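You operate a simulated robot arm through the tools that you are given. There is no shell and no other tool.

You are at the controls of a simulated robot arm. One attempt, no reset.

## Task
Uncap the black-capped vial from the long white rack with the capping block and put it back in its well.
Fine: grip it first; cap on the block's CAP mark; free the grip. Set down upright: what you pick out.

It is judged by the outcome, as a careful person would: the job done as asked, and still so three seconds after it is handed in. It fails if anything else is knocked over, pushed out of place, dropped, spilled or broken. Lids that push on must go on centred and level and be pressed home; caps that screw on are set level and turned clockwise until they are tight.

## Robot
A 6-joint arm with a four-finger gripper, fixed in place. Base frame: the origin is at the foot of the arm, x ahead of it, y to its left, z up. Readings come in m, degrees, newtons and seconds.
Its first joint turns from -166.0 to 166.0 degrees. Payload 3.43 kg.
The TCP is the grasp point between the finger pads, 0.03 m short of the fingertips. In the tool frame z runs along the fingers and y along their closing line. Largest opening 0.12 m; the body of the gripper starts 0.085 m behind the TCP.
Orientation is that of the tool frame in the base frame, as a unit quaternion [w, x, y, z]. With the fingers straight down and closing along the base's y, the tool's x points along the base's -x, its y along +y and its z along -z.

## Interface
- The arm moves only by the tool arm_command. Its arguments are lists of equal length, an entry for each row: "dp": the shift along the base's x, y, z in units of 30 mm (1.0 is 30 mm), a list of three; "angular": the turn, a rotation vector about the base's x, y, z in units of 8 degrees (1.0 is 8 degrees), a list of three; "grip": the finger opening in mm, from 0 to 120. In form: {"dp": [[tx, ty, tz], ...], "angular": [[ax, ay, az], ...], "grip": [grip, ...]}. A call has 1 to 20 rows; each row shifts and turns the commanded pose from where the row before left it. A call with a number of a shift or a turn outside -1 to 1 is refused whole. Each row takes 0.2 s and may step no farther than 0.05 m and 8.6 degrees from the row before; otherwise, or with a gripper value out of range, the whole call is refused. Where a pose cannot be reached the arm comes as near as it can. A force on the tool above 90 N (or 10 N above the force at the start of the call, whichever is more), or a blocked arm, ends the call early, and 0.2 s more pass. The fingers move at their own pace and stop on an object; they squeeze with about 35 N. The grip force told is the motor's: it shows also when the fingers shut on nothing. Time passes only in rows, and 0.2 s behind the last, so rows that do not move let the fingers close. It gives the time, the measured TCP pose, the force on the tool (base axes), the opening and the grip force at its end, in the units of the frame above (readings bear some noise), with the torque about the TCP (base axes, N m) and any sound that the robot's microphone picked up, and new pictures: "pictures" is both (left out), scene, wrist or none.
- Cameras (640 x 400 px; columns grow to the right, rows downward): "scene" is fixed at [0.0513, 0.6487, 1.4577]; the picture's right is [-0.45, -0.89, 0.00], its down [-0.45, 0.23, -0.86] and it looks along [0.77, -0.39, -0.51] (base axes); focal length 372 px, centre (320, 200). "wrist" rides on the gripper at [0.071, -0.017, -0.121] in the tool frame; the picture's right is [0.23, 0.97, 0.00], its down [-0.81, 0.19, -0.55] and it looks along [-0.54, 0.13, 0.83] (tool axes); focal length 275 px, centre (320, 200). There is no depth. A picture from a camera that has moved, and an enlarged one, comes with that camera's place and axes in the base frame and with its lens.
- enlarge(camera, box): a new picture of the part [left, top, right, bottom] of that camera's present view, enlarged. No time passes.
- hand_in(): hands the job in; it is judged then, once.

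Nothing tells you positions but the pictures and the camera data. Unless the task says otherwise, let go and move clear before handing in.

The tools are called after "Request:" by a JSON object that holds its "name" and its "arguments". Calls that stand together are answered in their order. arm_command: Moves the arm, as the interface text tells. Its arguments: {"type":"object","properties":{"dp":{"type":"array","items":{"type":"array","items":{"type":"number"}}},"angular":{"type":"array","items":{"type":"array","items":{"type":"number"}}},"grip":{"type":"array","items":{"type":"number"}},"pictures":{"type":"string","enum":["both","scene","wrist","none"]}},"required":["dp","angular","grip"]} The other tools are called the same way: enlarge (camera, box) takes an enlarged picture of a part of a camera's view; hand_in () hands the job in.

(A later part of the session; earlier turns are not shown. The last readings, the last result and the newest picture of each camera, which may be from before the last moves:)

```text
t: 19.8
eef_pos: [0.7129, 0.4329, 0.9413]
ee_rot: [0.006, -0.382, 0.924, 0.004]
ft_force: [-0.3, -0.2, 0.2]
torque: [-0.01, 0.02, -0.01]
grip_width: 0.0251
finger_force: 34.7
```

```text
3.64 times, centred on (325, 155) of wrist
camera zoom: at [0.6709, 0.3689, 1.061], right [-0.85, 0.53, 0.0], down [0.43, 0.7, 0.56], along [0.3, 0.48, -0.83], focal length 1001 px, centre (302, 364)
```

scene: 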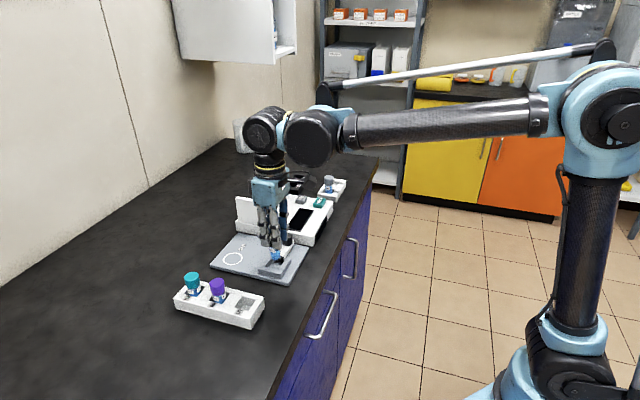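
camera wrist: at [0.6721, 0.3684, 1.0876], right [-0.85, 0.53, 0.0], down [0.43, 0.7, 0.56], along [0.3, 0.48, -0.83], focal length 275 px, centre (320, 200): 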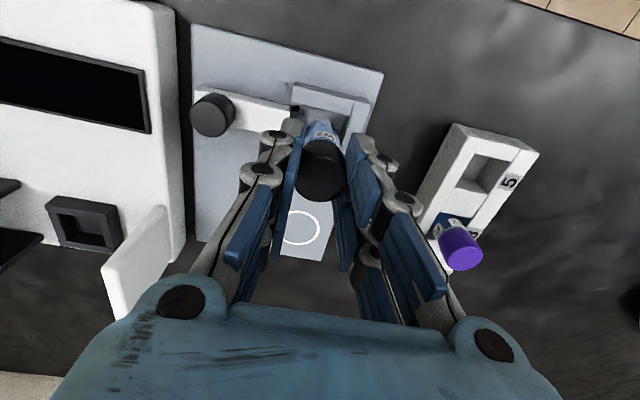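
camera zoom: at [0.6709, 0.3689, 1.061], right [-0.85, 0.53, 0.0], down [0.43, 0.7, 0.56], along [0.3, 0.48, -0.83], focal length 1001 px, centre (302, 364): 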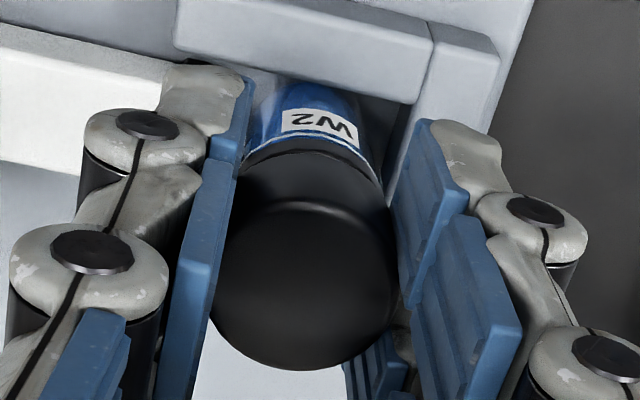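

Nothing looks broken and the vial stands upright in the pocket. I'll lower another millimetre or two to find out whether it's on the floor.

Request:
{"name": "arm_command", "arguments": {"dp": [[0, 0, -0.05], [0, 0, 0]], "angular": [[0, 0, 0], [0, 0, 0]], "grip": [20, 20], "pictures": "none"}}

Request:
{"name": "enlarge", "arguments": {"camera": "scene", "box": [255, 235, 295, 275]}}

Request:
{"name": "enlarge", "arguments": {"camera": "wrist", "box": [280, 100, 370, 210]}}

```text
t: 20.4
eef_pos: [0.7111, 0.4329, 0.9395]
ee_rot: [0.006, -0.382, 0.924, 0.003]
ft_force: [1.3, 0.7, -0.2]
torque: [0.02, 0.01, 0.02]
grip_width: 0.0247
finger_force: 34.9
```

```text
10.00 times, centred on (275, 255) of scene
camera zoom: at [0.0513, 0.6487, 1.4577], right [-0.45, -0.89, 0.0], down [-0.45, 0.23, -0.86], along [0.77, -0.39, -0.51], focal length 3720 px, centre (770, -350)
```

zoom: 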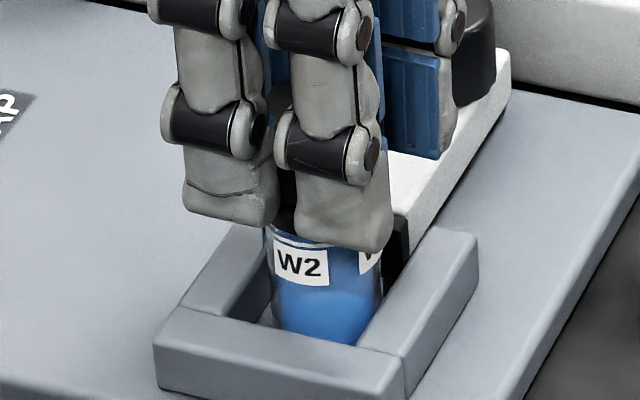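

```text
3.64 times, centred on (325, 155) of wrist
camera zoom: at [0.6713, 0.3692, 1.0588], right [-0.85, 0.53, 0.0], down [0.43, 0.7, 0.56], along [0.3, 0.48, -0.83], focal length 1001 px, centre (302, 364)
```

zoom: 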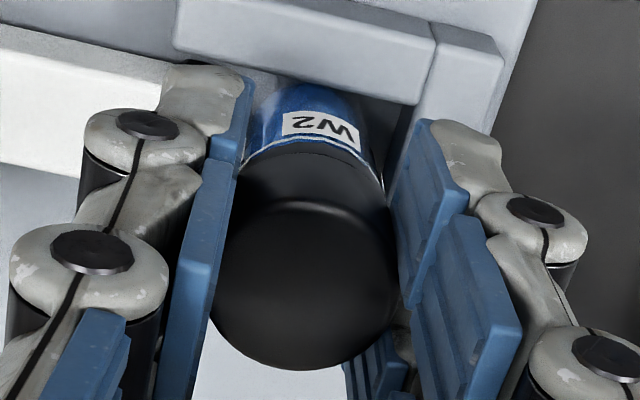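

The vial is standing on the pocket floor, since it stayed put as the fingers came down and there's no force. I'll open the fingers gently, rise, and inspect from above.

Request:
{"name": "arm_command", "arguments": {"dp": [[0, 0, 0], [0, 0, 0], [0, 0, 0]], "angular": [[0, 0, 0], [0, 0, 0], [0, 0, 0]], "grip": [32, 40, 60], "pictures": "none"}}

Request:
{"name": "enlarge", "arguments": {"camera": "scene", "box": [250, 225, 300, 275]}}

Request:
{"name": "enlarge", "arguments": {"camera": "wrist", "box": [250, 80, 400, 220]}}

```text
t: 21.2
eef_pos: [0.7118, 0.4341, 0.9387]
ee_rot: [0.005, -0.383, 0.924, 0.004]
ft_force: [-0.1, -0.1, 0.4]
torque: [-0.02, 0.01, 0.0]
grip_width: 0.0602
finger_force: 0.1
```

```text
8.00 times, centred on (275, 250) of scene
camera zoom: at [0.0513, 0.6487, 1.4577], right [-0.45, -0.89, 0.0], down [-0.45, 0.23, -0.86], along [0.77, -0.39, -0.51], focal length 2976 px, centre (680, -200)
```

zoom: 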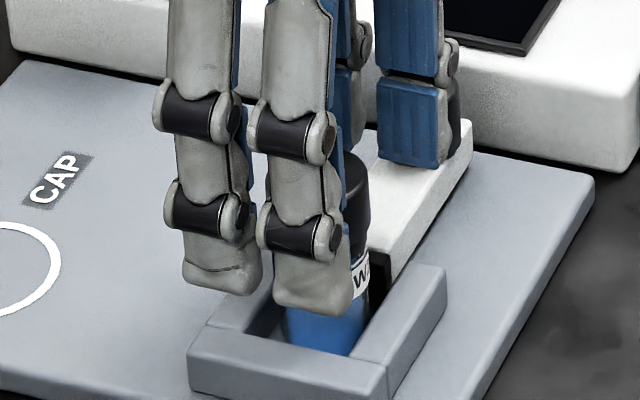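

```text
2.86 times, centred on (325, 150) of wrist
camera zoom: at [0.6713, 0.3693, 1.0589], right [-0.85, 0.53, 0.0], down [0.43, 0.7, 0.56], along [0.3, 0.48, -0.83], focal length 786 px, centre (306, 343)
```

zoom: 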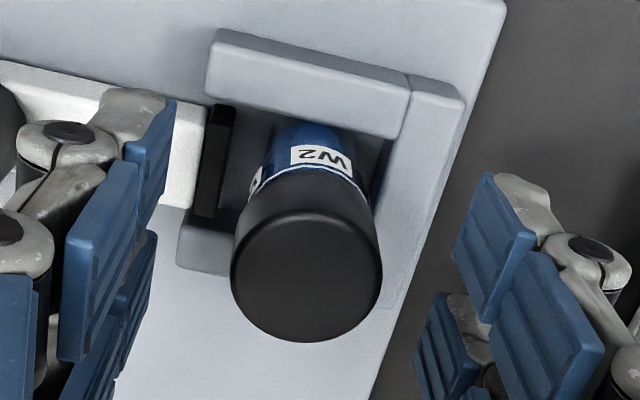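

The capped vial now stands upright in the pocket. I'll rise, turn the tool −90° so the fingers close across the slider, and move above the knob.

Request:
{"name": "arm_command", "arguments": {"dp": [[0, 0, 0.6], [0, 0, 0.8], [0, 0, 0.8], [0, 0, 0.8], [0.2, -0.2, 0], [0.2, -0.2, 0], [0.2, -0.2, 0], [0.2, -0.2, 0], [0.2, -0.2, 0], [0.2, -0.2, 0], [0.2, -0.2, 0], [0.2, -0.2, 0], [0.2, -0.2, 0], [0, 0, 0], [0, 0, 0], [0, 0, 0], [0, 0, 0], [0, 0, 0]], "angular": [[0, 0, 0], [0, 0, 0], [0, 0, 0], [0, 0, 0], [0, 0, -0.94], [0, 0, -0.94], [0, 0, -0.94], [0, 0, -0.94], [0, 0, -0.94], [0, 0, -0.94], [0, 0, -0.94], [0, 0, -0.94], [0, 0, -0.94], [0, 0, -0.94], [0, 0, -0.94], [0, 0, -0.94], [0, 0, 0], [0, 0, 0]], "grip": [60, 60, 60, 60, 60, 60, 60, 60, 60, 60, 60, 60, 60, 60, 60, 60, 60, 60]}}

Request:
{"name": "enlarge", "arguments": {"camera": "scene", "box": [225, 200, 315, 290]}}

Request:
{"name": "enlarge", "arguments": {"camera": "wrist", "box": [220, 60, 420, 240]}}

```text
t: 25.0
eef_pos: [0.7663, 0.3795, 1.03]
ee_rot: [0.006, 0.384, 0.923, -0.003]
ft_force: [0.4, 0.3, -0.3]
torque: [-0.01, 0.0, 0.02]
grip_width: 0.0597
finger_force: 0.0
camera wrist: at [0.7021, 0.4181, 1.1492], right [0.53, 0.85, 0.0], down [0.7, -0.44, 0.56], along [0.48, -0.3, -0.83], focal length 275 px, centre (320, 200)
```

scene: 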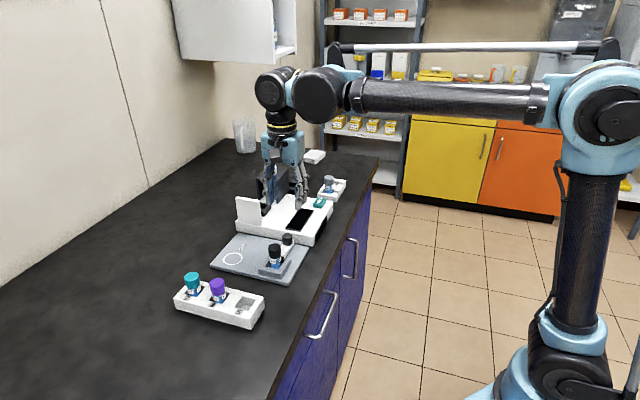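
wrist: 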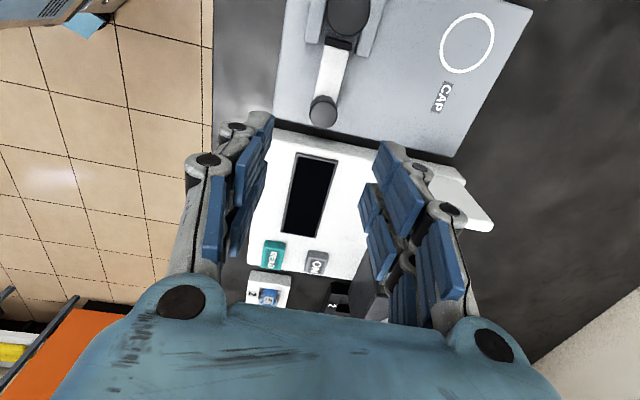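

```text
4.44 times, centred on (270, 245) of scene
camera zoom: at [0.0513, 0.6487, 1.4577], right [-0.45, -0.89, 0.0], down [-0.45, 0.23, -0.86], along [0.77, -0.39, -0.51], focal length 1654 px, centre (542, 0)
```

zoom: 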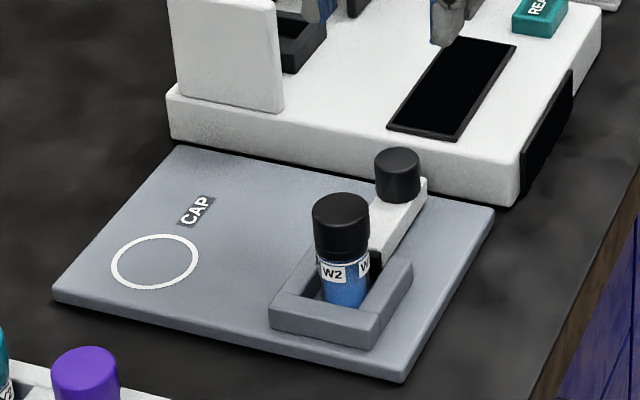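

```text
2.22 times, centred on (320, 150) of wrist
camera zoom: at [0.7021, 0.4181, 1.1492], right [0.53, 0.85, 0.0], down [0.7, -0.44, 0.56], along [0.48, -0.3, -0.83], focal length 612 px, centre (320, 311)
```

zoom: 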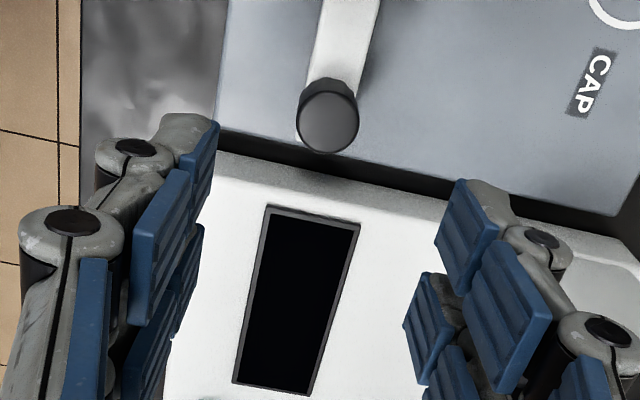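

The vial stands upright in the pocket with its cap on, and the gripper is over the knob at about (0.767, 0.380) with its top at 0.908. I'll descend partway over the knob and check.

Request:
{"name": "arm_command", "arguments": {"dp": [[0, 0, -0.6], [0, 0, -0.6], [0, 0, -0.6], [0, 0, -0.6], [0, 0, -0.4], [0, 0, 0], [0, 0, 0]], "angular": [[0, 0, 0], [0, 0, 0], [0, 0, 0], [0, 0, 0], [0, 0, 0], [0, 0, 0], [0, 0, 0]], "grip": [60, 60, 60, 60, 60, 60, 60]}}

Request:
{"name": "enlarge", "arguments": {"camera": "scene", "box": [225, 180, 325, 280]}}

Request:
{"name": "enlarge", "arguments": {"camera": "wrist", "box": [220, 60, 420, 240]}}

```text
t: 26.6
eef_pos: [0.7668, 0.3796, 0.9448]
ee_rot: [0.006, 0.384, 0.923, -0.002]
ft_force: [-0.5, 0.0, 0.6]
torque: [-0.03, 0.01, -0.01]
grip_width: 0.06
finger_force: 0.0
camera wrist: at [0.7022, 0.4189, 1.0636], right [0.53, 0.85, 0.0], down [0.7, -0.44, 0.56], along [0.48, -0.3, -0.83], focal length 275 px, centre (320, 200)
```

scene: 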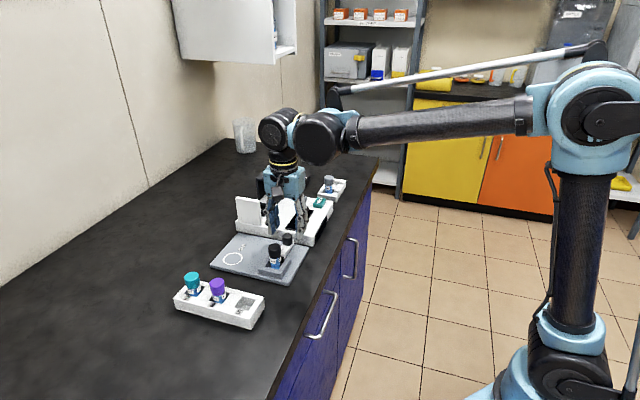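
wrist: 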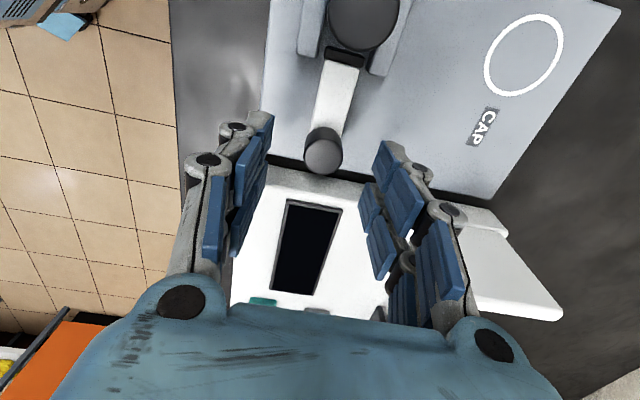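

```text
4.00 times, centred on (275, 230) of scene
camera zoom: at [0.0513, 0.6487, 1.4577], right [-0.45, -0.89, 0.0], down [-0.45, 0.23, -0.86], along [0.77, -0.39, -0.51], focal length 1488 px, centre (500, 80)
```

zoom: 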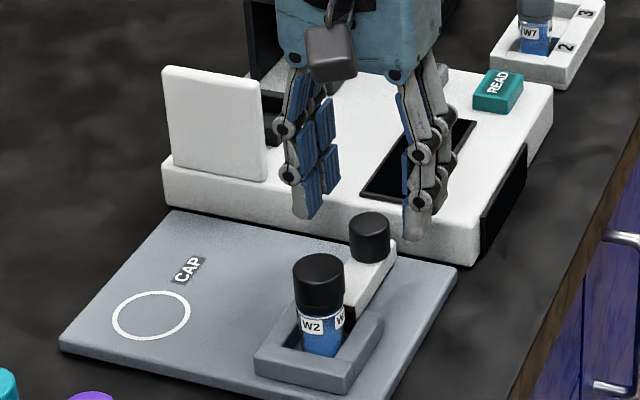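

```text
2.22 times, centred on (320, 150) of wrist
camera zoom: at [0.7022, 0.4189, 1.0636], right [0.53, 0.85, 0.0], down [0.7, -0.44, 0.56], along [0.48, -0.3, -0.83], focal length 612 px, centre (320, 311)
```

zoom: 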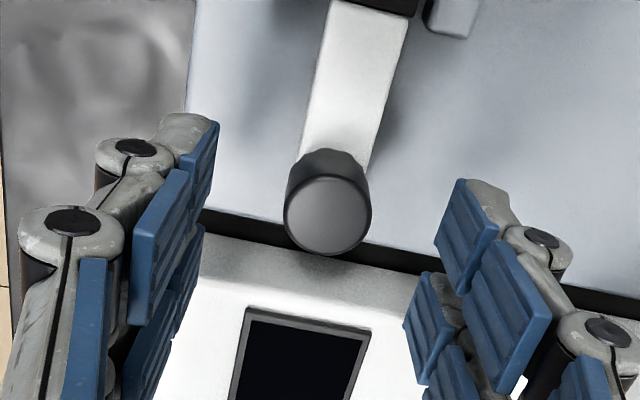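

The knob is centred between the fingers. I'll lower to TCP z ≈ 0.922, so the tips sit just above the bar, and close on the knob.

Request:
{"name": "arm_command", "arguments": {"dp": [[-0.02, 0.05, -0.3], [0, 0, -0.3], [0, 0, -0.15], [0, 0, 0], [0, 0, 0], [0, 0, 0], [0, 0, 0], [0, 0, 0]], "angular": [[0, 0, 0], [0, 0, 0], [0, 0, 0], [0, 0, 0], [0, 0, 0], [0, 0, 0], [0, 0, 0], [0, 0, 0]], "grip": [60, 60, 60, 60, 60, 18, 18, 18]}}

Request:
{"name": "enlarge", "arguments": {"camera": "scene", "box": [225, 180, 325, 280]}}

Request:
{"name": "enlarge", "arguments": {"camera": "wrist", "box": [220, 60, 420, 240]}}

```text
t: 28.4
eef_pos: [0.7654, 0.3817, 0.9213]
ee_rot: [0.005, 0.384, 0.923, -0.003]
ft_force: [12.2, 11.8, 6.6]
torque: [0.38, -0.42, 0.04]
grip_width: 0.0274
finger_force: 8.2
camera wrist: at [0.7011, 0.4214, 1.0417], right [0.53, 0.85, 0.0], down [0.7, -0.44, 0.56], along [0.48, -0.3, -0.83], focal length 275 px, centre (320, 200)
```

scene: 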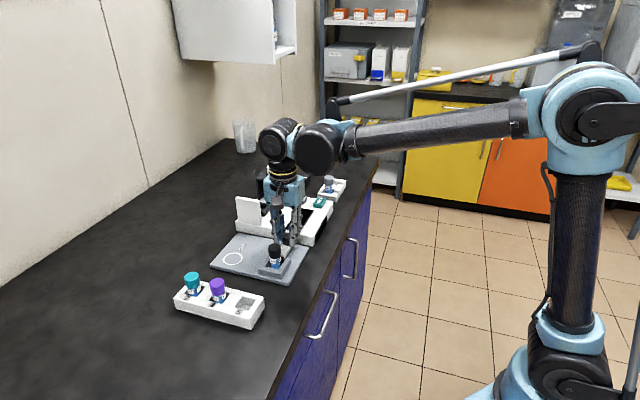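
wrist: 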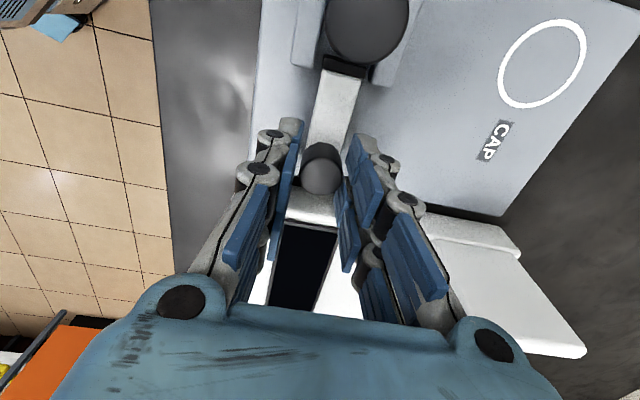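

```text
4.00 times, centred on (275, 230) of scene
camera zoom: at [0.0513, 0.6487, 1.4577], right [-0.45, -0.89, 0.0], down [-0.45, 0.23, -0.86], along [0.77, -0.39, -0.51], focal length 1488 px, centre (500, 80)
```

zoom: 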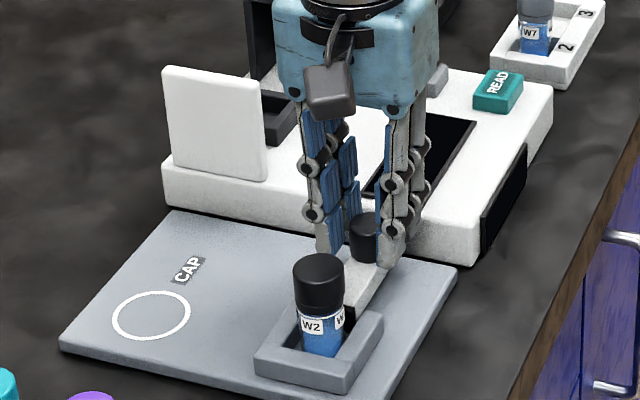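

```text
2.22 times, centred on (320, 150) of wrist
camera zoom: at [0.7011, 0.4214, 1.0417], right [0.53, 0.85, 0.0], down [0.7, -0.44, 0.56], along [0.48, -0.3, -0.83], focal length 612 px, centre (320, 311)
```

zoom: 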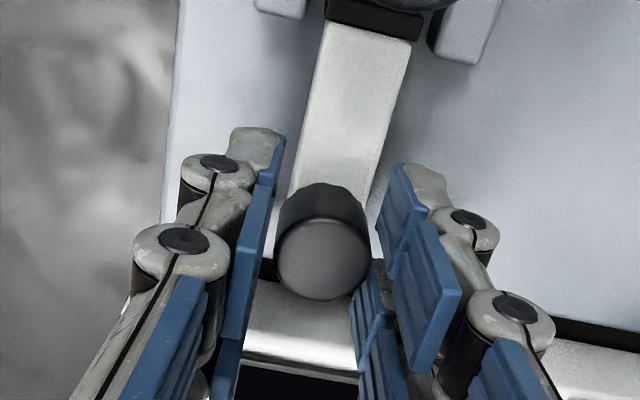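

The +e1 finger touched first, so I'm about 1.5 mm off-centre. I'll shift the tool that way so both fingers grip evenly.

Request:
{"name": "arm_command", "arguments": {"dp": [[0.035, 0.035, 0], [0, 0, 0], [0, 0, 0]], "angular": [[0, 0, 0], [0, 0, 0], [0, 0, 0]], "grip": [18, 18, 18], "pictures": "none"}}

```text
t: 29.2
eef_pos: [0.7662, 0.3844, 0.922]
ee_rot: [0.006, 0.385, 0.923, -0.003]
ft_force: [4.3, 1.9, -5.0]
torque: [0.05, -0.14, -0.07]
grip_width: 0.0243
finger_force: 45.4
```

Both fingers now hold the knob (24.3 mm). I'm sliding the jaw toward the vial in small steps, watching force and sound.

Request:
{"name": "arm_command", "arguments": {"dp": [[-0.07, 0.072, 0], [-0.07, 0.072, 0], [0, 0, 0]], "angular": [[0, 0, 0], [0, 0, 0], [0, 0, 0]], "grip": [18, 18, 18]}}

Request:
{"name": "enlarge", "arguments": {"camera": "wrist", "box": [220, 0, 420, 200]}}

Request:
{"name": "enlarge", "arguments": {"camera": "scene", "box": [250, 215, 310, 275]}}

```text
t: 30.0
eef_pos: [0.7608, 0.3877, 0.9221]
ee_rot: [0.006, 0.384, 0.923, -0.003]
ft_force: [-6.6, 0.9, -16.3]
torque: [0.23, 0.39, 0.05]
grip_width: 0.0244
finger_force: 44.6
camera wrist: at [0.6977, 0.427, 1.0417], right [0.53, 0.85, 0.0], down [0.7, -0.44, 0.56], along [0.48, -0.3, -0.83], focal length 275 px, centre (320, 200)
```

scene: 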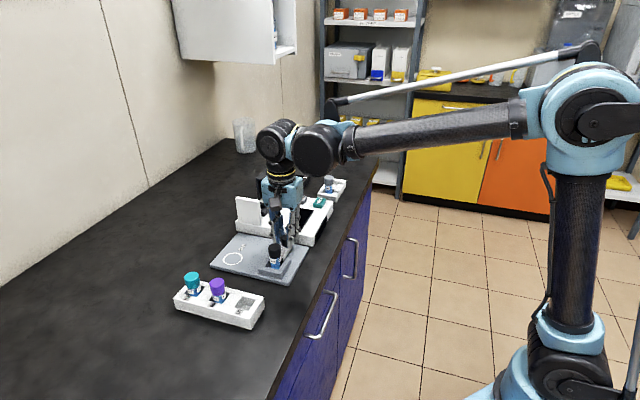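
wrist: 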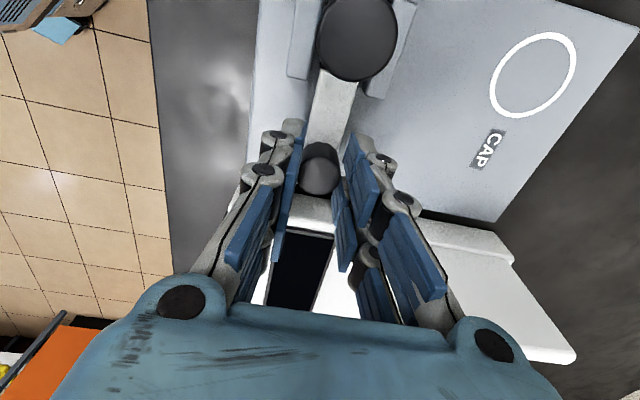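

```text
2.00 times, centred on (320, 100) of wrist
camera zoom: at [0.6977, 0.427, 1.0417], right [0.53, 0.85, 0.0], down [0.7, -0.44, 0.56], along [0.48, -0.3, -0.83], focal length 551 px, centre (320, 400)
```

zoom: 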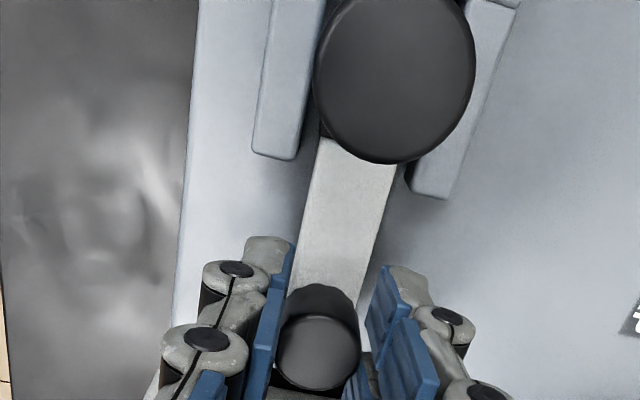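

```text
6.67 times, centred on (280, 245) of scene
camera zoom: at [0.0513, 0.6487, 1.4577], right [-0.45, -0.89, 0.0], down [-0.45, 0.23, -0.86], along [0.77, -0.39, -0.51], focal length 2480 px, centre (587, -100)
```

zoom: 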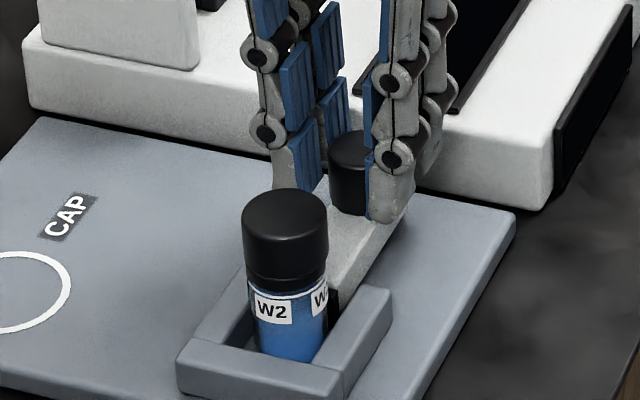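

The knob and bar are sliding with the gripper. There's a downward pull of about 16 N, so I'll ease down slightly while I keep sliding.

Request:
{"name": "arm_command", "arguments": {"dp": [[-0.05, 0.05, -0.03], [0, 0, 0]], "angular": [[0, 0, 0], [0, 0, 0]], "grip": [18, 18], "pictures": "none"}}

```text
t: 30.6
eef_pos: [0.7617, 0.3891, 0.9223]
ee_rot: [0.006, 0.384, 0.923, -0.002]
ft_force: [-13.9, -3.7, -15.1]
torque: [-0.09, 0.39, -0.04]
grip_width: 0.0243
finger_force: 45.1
```

Request:
{"name": "arm_command", "arguments": {"dp": [[-0.025, -0.025, -0.04], [0, 0, 0]], "angular": [[0, 0, 0], [0, 0, 0]], "grip": [18, 18], "pictures": "none"}}

Request:
{"name": "enlarge", "arguments": {"camera": "wrist", "box": [220, 0, 420, 200]}}

Request:
{"name": "enlarge", "arguments": {"camera": "scene", "box": [250, 215, 310, 275]}}

```text
t: 31.2
eef_pos: [0.7614, 0.3879, 0.9219]
ee_rot: [0.007, 0.384, 0.923, 0.0]
ft_force: [12.6, 20.9, 29.2]
torque: [0.49, -0.44, 0.19]
grip_width: 0.024
finger_force: 44.9
```

```text
2.00 times, centred on (320, 100) of wrist
camera zoom: at [0.6964, 0.4275, 1.0416], right [0.53, 0.85, 0.0], down [0.7, -0.44, 0.56], along [0.48, -0.3, -0.83], focal length 551 px, centre (320, 400)
```

zoom: 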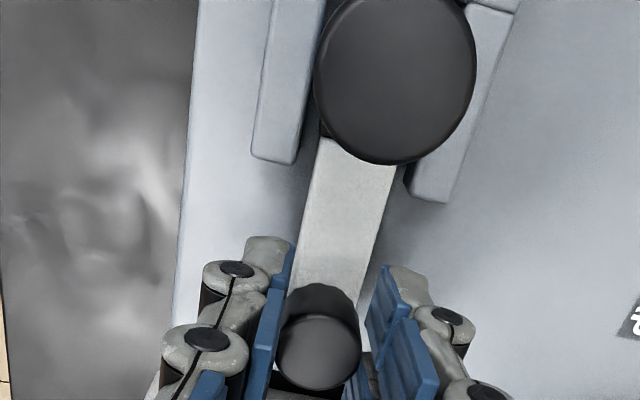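

```text
6.67 times, centred on (280, 245) of scene
camera zoom: at [0.0513, 0.6487, 1.4577], right [-0.45, -0.89, 0.0], down [-0.45, 0.23, -0.86], along [0.77, -0.39, -0.51], focal length 2480 px, centre (587, -100)
```

zoom: 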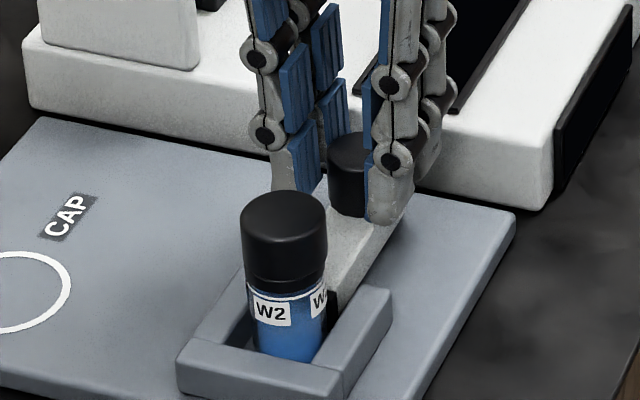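

The held knob is stiff, so small offsets make large forces. I'll relax sideways and upward by under a millimetre, then continue sliding.

Request:
{"name": "arm_command", "arguments": {"dp": [[0.015, 0.015, 0.025], [0, 0, 0]], "angular": [[0, 0, 0], [0, 0, 0]], "grip": [18, 18], "pictures": "none"}}

```text
t: 31.8
eef_pos: [0.7598, 0.3885, 0.9218]
ee_rot: [0.006, 0.385, 0.923, -0.001]
ft_force: [17.8, 26.7, 16.9]
torque: [0.63, -0.61, 0.14]
grip_width: 0.0245
finger_force: 45.0
```

The side load persists, so I'll briefly open a little to reset the grip and check centring before going on.

Request:
{"name": "arm_command", "arguments": {"dp": [[0, 0, 0], [0, 0, 0]], "angular": [[0, 0, 0], [0, 0, 0]], "grip": [32, 32], "pictures": "none"}}

Request:
{"name": "enlarge", "arguments": {"camera": "wrist", "box": [250, 80, 400, 230]}}

Request:
{"name": "enlarge", "arguments": {"camera": "scene", "box": [250, 215, 310, 275]}}

```text
t: 32.4
eef_pos: [0.7606, 0.3871, 0.9225]
ee_rot: [0.006, 0.384, 0.923, -0.003]
ft_force: [-0.4, 0.6, 0.5]
torque: [-0.01, 0.01, -0.07]
grip_width: 0.0322
finger_force: 0.0
```

```text
2.67 times, centred on (325, 155) of wrist
camera zoom: at [0.6957, 0.4269, 1.0417], right [0.53, 0.85, 0.0], down [0.7, -0.44, 0.56], along [0.48, -0.3, -0.83], focal length 734 px, centre (307, 320)
```

zoom: 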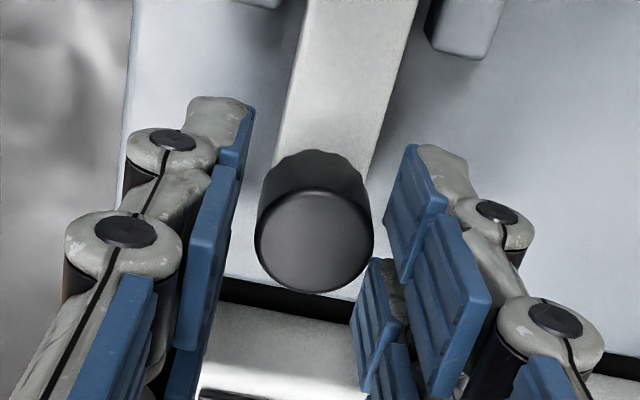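

```text
6.67 times, centred on (280, 245) of scene
camera zoom: at [0.0513, 0.6487, 1.4577], right [-0.45, -0.89, 0.0], down [-0.45, 0.23, -0.86], along [0.77, -0.39, -0.51], focal length 2480 px, centre (587, -100)
```

zoom: 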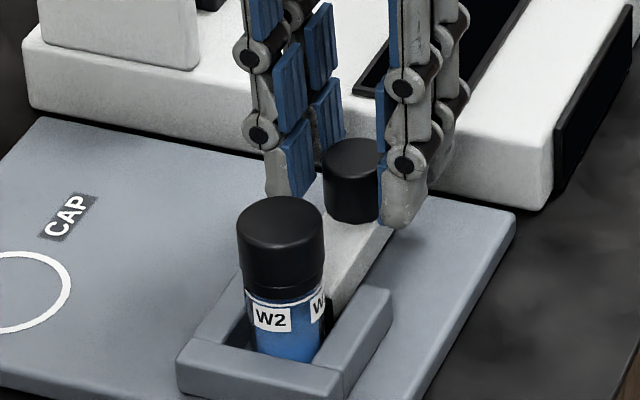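

The jaw has reached the vial and the block hasn't moved. The knob is about 1.3 mm to the +e1 side of centre, so I'll shift, regrip and continue.

Request:
{"name": "arm_command", "arguments": {"dp": [[0.03, 0.03, 0], [0, 0, 0], [0, 0, 0], [0, 0, 0]], "angular": [[0, 0, 0], [0, 0, 0], [0, 0, 0], [0, 0, 0]], "grip": [32, 18, 18, 18], "pictures": "none"}}

```text
t: 33.4
eef_pos: [0.7615, 0.3883, 0.9222]
ee_rot: [0.006, 0.384, 0.923, -0.003]
ft_force: [5.0, 5.2, 0.3]
torque: [0.14, -0.11, -0.05]
grip_width: 0.0229
finger_force: 44.7
```

The grip is well balanced now at about 7 N residual. I'll keep sliding toward the vial.

Request:
{"name": "arm_command", "arguments": {"dp": [[-0.045, 0.055, 0], [-0.045, 0.05, 0], [0, 0, 0]], "angular": [[0, 0, 0], [0, 0, 0], [0, 0, 0]], "grip": [18, 18, 18], "pictures": "none"}}

Request:
{"name": "enlarge", "arguments": {"camera": "scene", "box": [250, 215, 310, 275]}}

Request:
{"name": "enlarge", "arguments": {"camera": "wrist", "box": [220, 0, 420, 200]}}

```text
t: 34.2
eef_pos: [0.7604, 0.3897, 0.922]
ee_rot: [0.007, 0.385, 0.923, -0.003]
ft_force: [26.8, -32.5, -6.7]
torque: [-0.9, -0.73, 0.05]
grip_width: 0.0235
finger_force: 44.9
```

```text
6.67 times, centred on (280, 245) of scene
camera zoom: at [0.0513, 0.6487, 1.4577], right [-0.45, -0.89, 0.0], down [-0.45, 0.23, -0.86], along [0.77, -0.39, -0.51], focal length 2480 px, centre (587, -100)
```

zoom: 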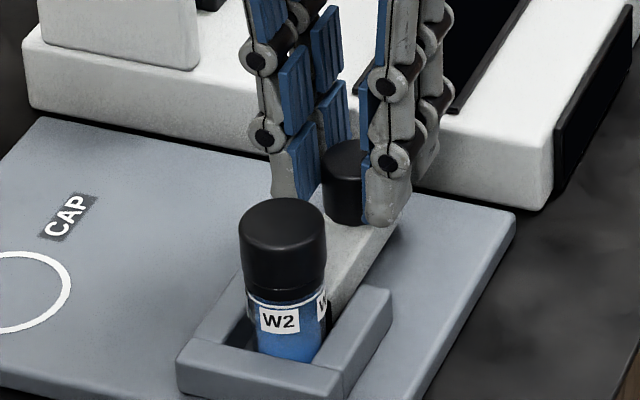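

```text
2.00 times, centred on (320, 100) of wrist
camera zoom: at [0.696, 0.4289, 1.0414], right [0.53, 0.85, 0.0], down [0.7, -0.44, 0.56], along [0.48, -0.3, -0.83], focal length 551 px, centre (320, 400)
```

zoom: 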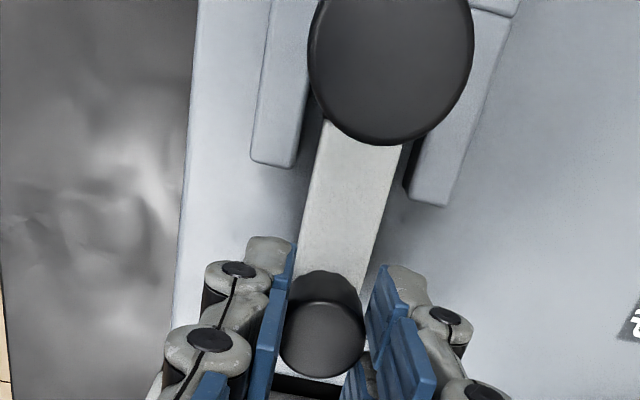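

There's now a firm resistance of about 42 N along the slide, so the jaw is pressing the vial against the back wall. I'll release the knob and see whether the clamp holds.

Request:
{"name": "arm_command", "arguments": {"dp": [[0, 0, 0], [0, 0, 0], [0, 0, 0]], "angular": [[0, 0, 0], [0, 0, 0], [0, 0, 0]], "grip": [34, 60, 60], "pictures": "none"}}

Request:
{"name": "enlarge", "arguments": {"camera": "scene", "box": [250, 215, 310, 275]}}

Request:
{"name": "enlarge", "arguments": {"camera": "wrist", "box": [220, 0, 420, 200]}}

```text
t: 35.0
eef_pos: [0.7587, 0.391, 0.9225]
ee_rot: [0.006, 0.385, 0.923, -0.003]
ft_force: [0.0, -0.8, 0.3]
torque: [0.01, -0.03, 0.02]
grip_width: 0.0598
finger_force: 0.1
```

```text
6.67 times, centred on (280, 245) of scene
camera zoom: at [0.0513, 0.6487, 1.4577], right [-0.45, -0.89, 0.0], down [-0.45, 0.23, -0.86], along [0.77, -0.39, -0.51], focal length 2480 px, centre (587, -100)
```

zoom: 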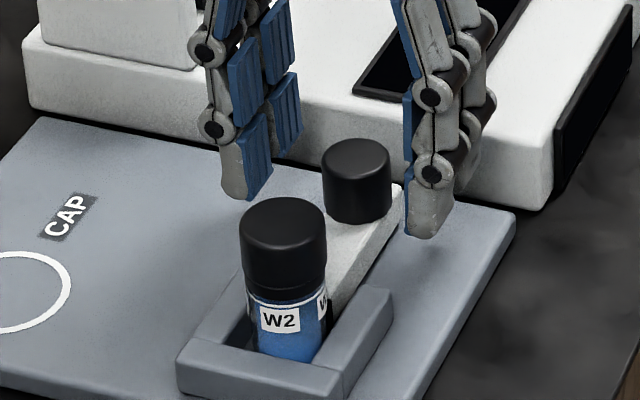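

```text
2.00 times, centred on (320, 100) of wrist
camera zoom: at [0.694, 0.431, 1.042], right [0.53, 0.85, 0.0], down [0.7, -0.44, 0.56], along [0.48, -0.3, -0.83], focal length 551 px, centre (320, 400)
```

zoom: 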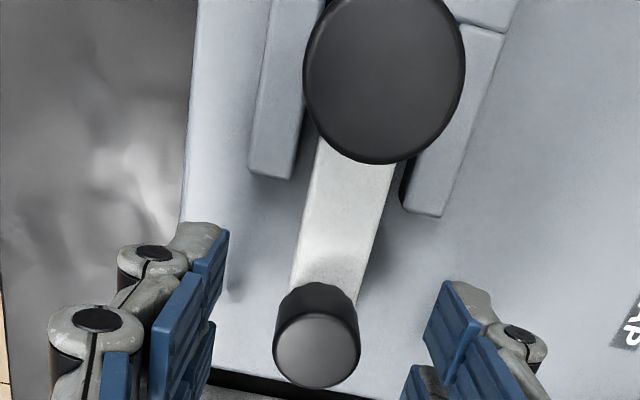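

The knob moved about 13 mm in total and stays put after release. The vial sits against the back wall with the jaw on it. I'll rise, move above the vial at this yaw and inspect.

Request:
{"name": "arm_command", "arguments": {"dp": [[0, 0, 0.8], [0, 0, 0.8], [0, 0, 0.8], [0, 0, 0.8], [-0.44, 0.37, 0], [-0.44, 0.37, 0], [-0.44, 0.37, 0], [-0.44, 0.37, 0], [0, 0, 0], [0, 0, 0]], "angular": [[0, 0, 0], [0, 0, 0], [0, 0, 0], [0, 0, 0], [0, 0, 0], [0, 0, 0], [0, 0, 0], [0, 0, 0], [0, 0, 0], [0, 0, 0]], "grip": [60, 60, 60, 60, 60, 60, 60, 60, 60, 60]}}

Request:
{"name": "enlarge", "arguments": {"camera": "wrist", "box": [230, 60, 410, 220]}}

Request:
{"name": "enlarge", "arguments": {"camera": "scene", "box": [250, 215, 310, 275]}}

```text
t: 37.2
eef_pos: [0.7067, 0.4368, 1.0201]
ee_rot: [0.006, 0.384, 0.923, -0.003]
ft_force: [-0.2, -0.4, 0.1]
torque: [0.0, 0.0, 0.03]
grip_width: 0.0601
finger_force: 0.1
camera wrist: at [0.6424, 0.4756, 1.139], right [0.53, 0.85, 0.0], down [0.7, -0.44, 0.56], along [0.48, -0.3, -0.83], focal length 275 px, centre (320, 200)
```

scene: 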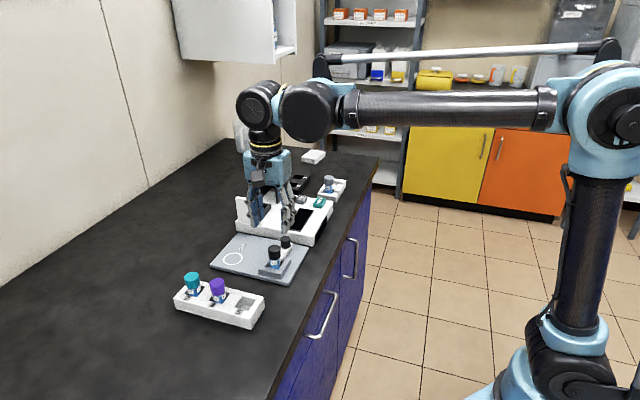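
wrist: 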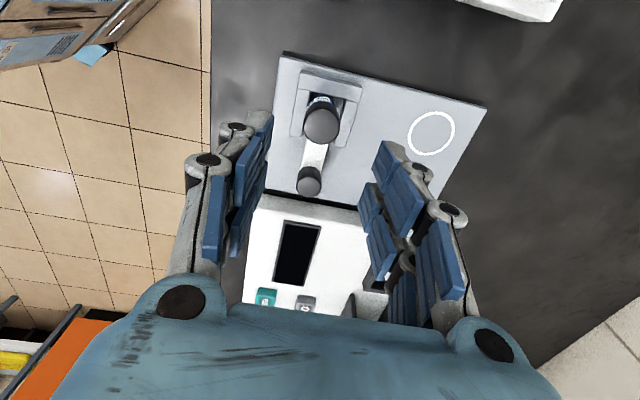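

```text
2.50 times, centred on (320, 140) of wrist
camera zoom: at [0.6424, 0.4756, 1.139], right [0.53, 0.85, 0.0], down [0.7, -0.44, 0.56], along [0.48, -0.3, -0.83], focal length 688 px, centre (320, 350)
```

zoom: 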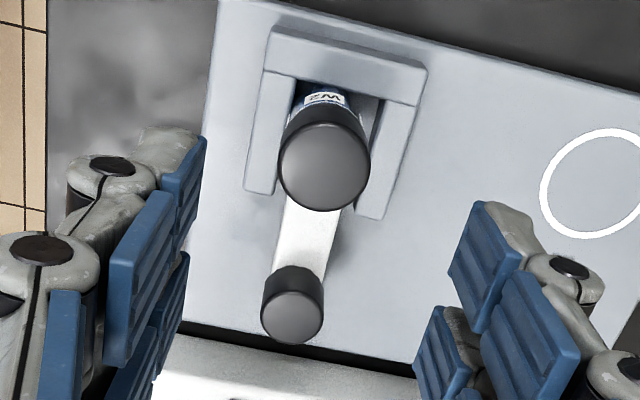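

```text
6.67 times, centred on (280, 245) of scene
camera zoom: at [0.0513, 0.6487, 1.4577], right [-0.45, -0.89, 0.0], down [-0.45, 0.23, -0.86], along [0.77, -0.39, -0.51], focal length 2480 px, centre (587, -100)
```

zoom: 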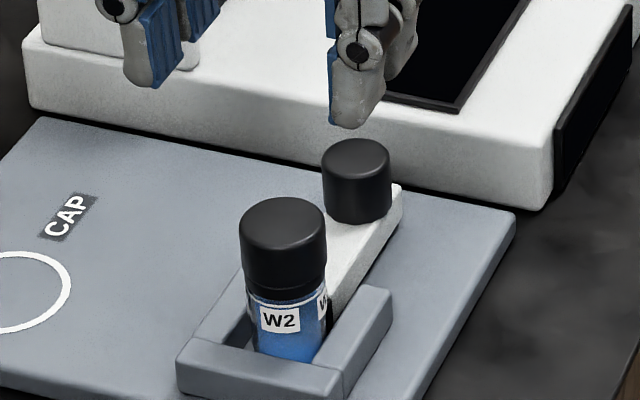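

The clamp looks engaged, with the jaw on the vial and the vial against the back wall. The cap centre is about (0.705, 0.437) with its top near 0.935. I'll descend partway over the cap and check centring.

Request:
{"name": "arm_command", "arguments": {"dp": [[-0.02, 0.03, -0.6], [0, 0, -0.6], [0, 0, -0.6], [0, 0, 0], [0, 0, 0]], "angular": [[0, 0, 0], [0, 0, 0], [0, 0, 0], [0, 0, 0], [0, 0, 0]], "grip": [56, 56, 56, 56, 56], "pictures": "none"}}

Request:
{"name": "enlarge", "arguments": {"camera": "wrist", "box": [230, 60, 410, 240]}}

Request:
{"name": "enlarge", "arguments": {"camera": "scene", "box": [230, 195, 310, 275]}}

```text
t: 38.4
eef_pos: [0.7044, 0.4365, 0.9663]
ee_rot: [0.005, 0.385, 0.923, -0.002]
ft_force: [-0.1, 0.5, 0.7]
torque: [0.0, 0.01, 0.02]
grip_width: 0.056
finger_force: 0.0
```

```text
2.22 times, centred on (320, 150) of wrist
camera zoom: at [0.6393, 0.476, 1.0848], right [0.53, 0.85, 0.0], down [0.7, -0.44, 0.56], along [0.48, -0.3, -0.83], focal length 612 px, centre (320, 311)
```

zoom: 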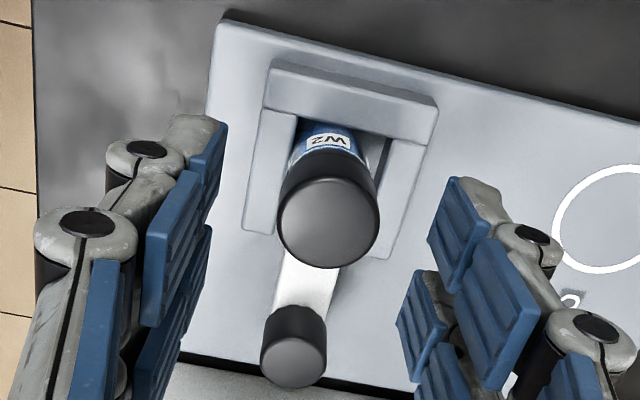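

```text
5.00 times, centred on (270, 235) of scene
camera zoom: at [0.0513, 0.6487, 1.4577], right [-0.45, -0.89, 0.0], down [-0.45, 0.23, -0.86], along [0.77, -0.39, -0.51], focal length 1860 px, centre (570, 25)
```

zoom: 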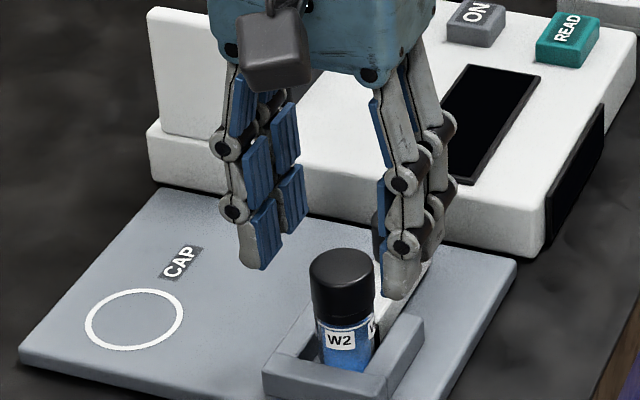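

The cap is about 2 mm from my grip axis. I'll correct, descend to TCP z ≈ 0.939 and close on the cap.

Request:
{"name": "arm_command", "arguments": {"dp": [[-0.007, 0.087, -0.3], [0, 0, -0.3], [0, 0, -0.3], [0, 0, 0], [0, 0, 0], [0, 0, 0], [0, 0, 0]], "angular": [[0, 0, 0], [0, 0, 0], [0, 0, 0], [0, 0, 0], [0, 0, 0], [0, 0, 0], [0, 0, 0]], "grip": [56, 56, 56, 36, 20, 20, 20], "pictures": "none"}}

Request:
{"name": "enlarge", "arguments": {"camera": "wrist", "box": [250, 80, 400, 230]}}

Request:
{"name": "enlarge", "arguments": {"camera": "scene", "box": [250, 215, 310, 275]}}

```text
t: 40.0
eef_pos: [0.7042, 0.4389, 0.9374]
ee_rot: [0.005, 0.384, 0.923, -0.002]
ft_force: [-0.3, -1.5, 0.2]
torque: [-0.04, 0.01, -0.01]
grip_width: 0.0269
finger_force: 35.1
```

```text
2.67 times, centred on (325, 155) of wrist
camera zoom: at [0.6398, 0.4786, 1.0572], right [0.53, 0.85, 0.0], down [0.7, -0.44, 0.56], along [0.48, -0.3, -0.83], focal length 734 px, centre (307, 320)
```

zoom: 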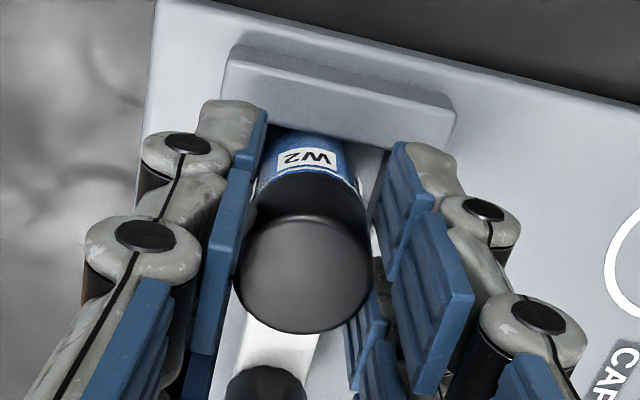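

```text
6.67 times, centred on (280, 245) of scene
camera zoom: at [0.0513, 0.6487, 1.4577], right [-0.45, -0.89, 0.0], down [-0.45, 0.23, -0.86], along [0.77, -0.39, -0.51], focal length 2480 px, centre (587, -100)
```

zoom: 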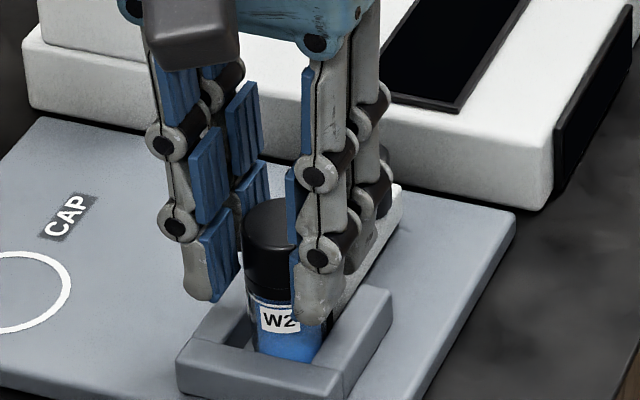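

The cap is gripped evenly (26.9 mm, 35 N, no side load). I'll try a first counter-clockwise turn and check that the vial body stays put.

Request:
{"name": "arm_command", "arguments": {"dp": [[0, 0, 0], [0, 0, 0], [0, 0, 0], [0, 0, 0]], "angular": [[0, 0, 1], [0, 0, 1], [0, 0, 1], [0, 0, 0]], "grip": [20, 20, 20, 20], "pictures": "none"}}

Request:
{"name": "enlarge", "arguments": {"camera": "wrist", "box": [250, 80, 400, 230]}}

Request:
{"name": "enlarge", "arguments": {"camera": "scene", "box": [250, 215, 310, 275]}}

```text
t: 41.0
eef_pos: [0.7054, 0.439, 0.9384]
ee_rot: [0.006, 0.183, 0.983, -0.001]
ft_force: [-0.5, 0.3, 0.2]
torque: [-0.02, -0.03, -0.01]
grip_width: 0.0269
finger_force: 34.9
```

```text
2.67 times, centred on (325, 155) of wrist
camera zoom: at [0.6305, 0.4491, 1.0578], right [0.14, 0.99, 0.0], down [0.82, -0.11, 0.56], along [0.56, -0.08, -0.83], focal length 734 px, centre (307, 320)
```

zoom: 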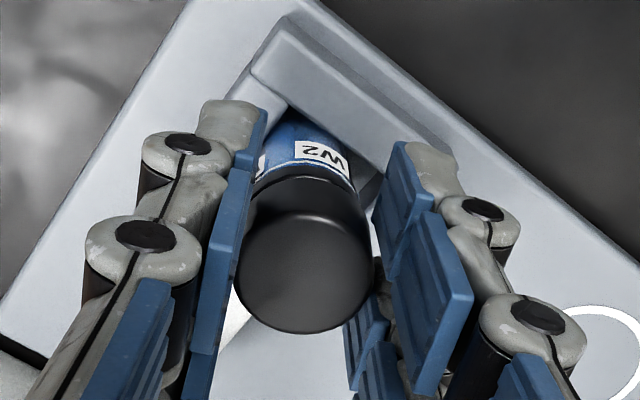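

```text
6.67 times, centred on (280, 245) of scene
camera zoom: at [0.0513, 0.6487, 1.4577], right [-0.45, -0.89, 0.0], down [-0.45, 0.23, -0.86], along [0.77, -0.39, -0.51], focal length 2480 px, centre (587, -100)
```

zoom: 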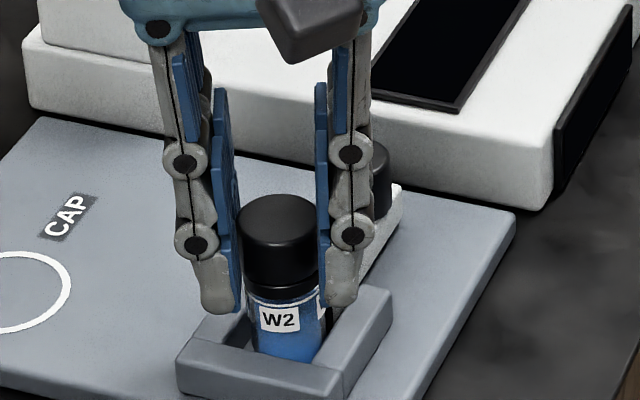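

The label stayed still while the cap turned, so the clamp holds. I'll continue turning counter-clockwise.

Request:
{"name": "arm_command", "arguments": {"dp": [[0, 0, 0], [0, 0, 0], [0, 0, 0], [0, 0, 0], [0, 0, 0], [0, 0, 0], [0, 0, 0], [0, 0, 0], [0, 0, 0]], "angular": [[0, 0, 1], [0, 0, 1], [0, 0, 1], [0, 0, 1], [0, 0, 1], [0, 0, 1], [0, 0, 1], [0, 0, 1], [0, 0, 0]], "grip": [20, 20, 20, 20, 20, 20, 20, 20, 20], "pictures": "none"}}

Request:
{"name": "enlarge", "arguments": {"camera": "wrist", "box": [250, 80, 400, 230]}}

Request:
{"name": "enlarge", "arguments": {"camera": "scene", "box": [250, 215, 310, 275]}}

```text
t: 43.0
eef_pos: [0.7058, 0.4383, 0.938]
ee_rot: [0.006, -0.366, 0.931, 0.003]
ft_force: [2.4, -7.6, 15.3]
torque: [-0.22, -0.15, -0.07]
grip_width: 0.0269
finger_force: 35.1
```

```text
2.67 times, centred on (325, 155) of wrist
camera zoom: at [0.6631, 0.3754, 1.0564], right [-0.83, 0.56, 0.0], down [0.46, 0.69, 0.56], along [0.32, 0.47, -0.83], focal length 734 px, centre (307, 320)
```

zoom: 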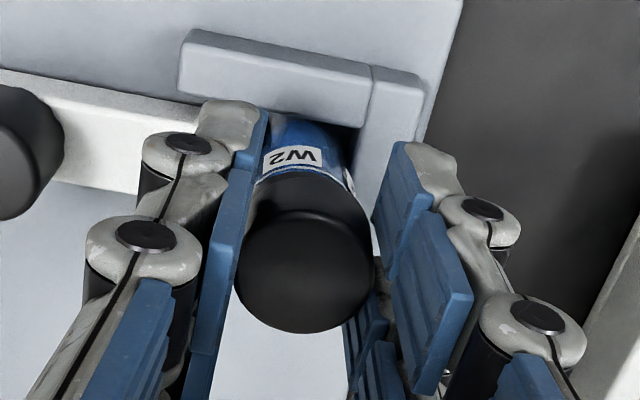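

```text
6.67 times, centred on (280, 245) of scene
camera zoom: at [0.0513, 0.6487, 1.4577], right [-0.45, -0.89, 0.0], down [-0.45, 0.23, -0.86], along [0.77, -0.39, -0.51], focal length 2480 px, centre (587, -100)
```

zoom: 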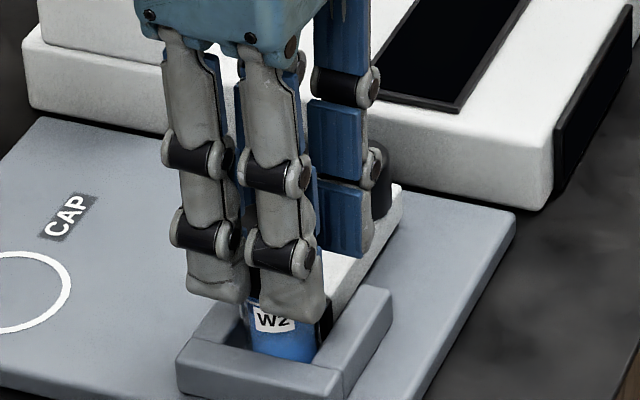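

The thread is lifting the cap (+15 N upward), so it is screw-on and unscrewing. I'll continue turning with a small upward follow.

Request:
{"name": "arm_command", "arguments": {"dp": [[0, 0, 0.015], [0, 0, 0.005], [0, 0, 0.005], [0, 0, 0.005], [0, 0, 0.005], [0, 0, 0.005], [0, 0, 0.005], [0, 0, 0.005], [0, 0, 0]], "angular": [[0, 0, 0], [0, 0, 1], [0, 0, 1], [0, 0, 1], [0, 0, 1], [0, 0, 1], [0, 0, 1], [0, 0, 1], [0, 0, 0]], "grip": [20, 20, 20, 20, 20, 20, 20, 20, 20], "pictures": "none"}}

Request:
{"name": "enlarge", "arguments": {"camera": "scene", "box": [250, 215, 310, 275]}}

Request:
{"name": "enlarge", "arguments": {"camera": "wrist", "box": [250, 80, 400, 230]}}

```text
t: 45.0
eef_pos: [0.7052, 0.4397, 0.9385]
ee_rot: [-0.004, 0.76, -0.65, -0.005]
ft_force: [7.0, -3.3, 17.4]
torque: [-0.07, -0.38, -0.02]
grip_width: 0.0268
finger_force: 34.8
```

```text
6.67 times, centred on (280, 245) of scene
camera zoom: at [0.0513, 0.6487, 1.4577], right [-0.45, -0.89, 0.0], down [-0.45, 0.23, -0.86], along [0.77, -0.39, -0.51], focal length 2480 px, centre (587, -100)
```

zoom: 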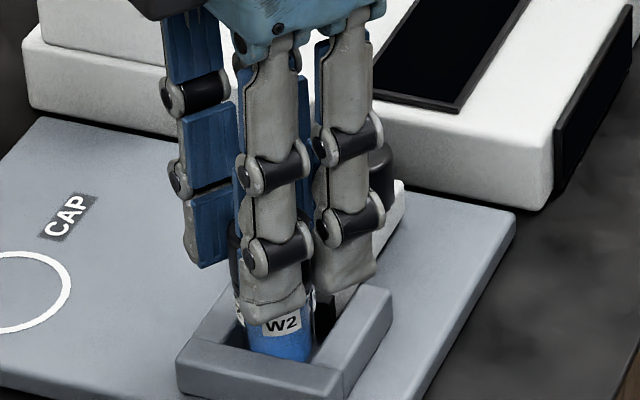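

```text
2.67 times, centred on (325, 155) of wrist
camera zoom: at [0.7319, 0.3693, 1.0588], right [-0.93, -0.38, 0.0], down [-0.31, 0.76, 0.56], along [-0.21, 0.52, -0.83], focal length 734 px, centre (307, 320)
```

zoom: 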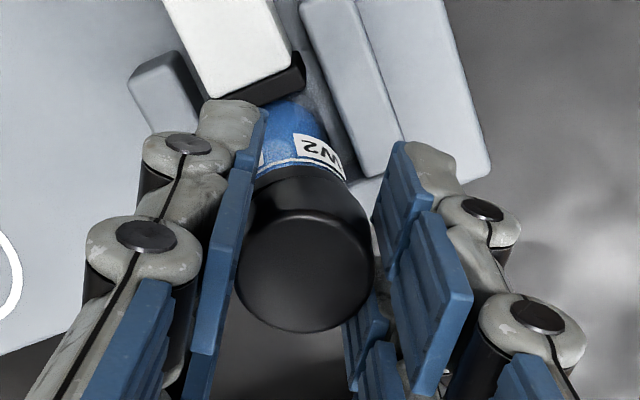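

Still +17 N up, so the cap keeps rising on its thread. I'll relieve upward by half a millimetre and check the force.

Request:
{"name": "arm_command", "arguments": {"dp": [[0, 0, 0.017], [0, 0, 0]], "angular": [[0, 0, 0], [0, 0, 0]], "grip": [20, 20], "pictures": "none"}}

```text
t: 45.6
eef_pos: [0.7056, 0.4394, 0.9392]
ee_rot: [-0.004, 0.759, -0.651, -0.006]
ft_force: [5.5, -3.3, 15.2]
torque: [-0.05, -0.28, -0.02]
grip_width: 0.0268
finger_force: 34.5
```

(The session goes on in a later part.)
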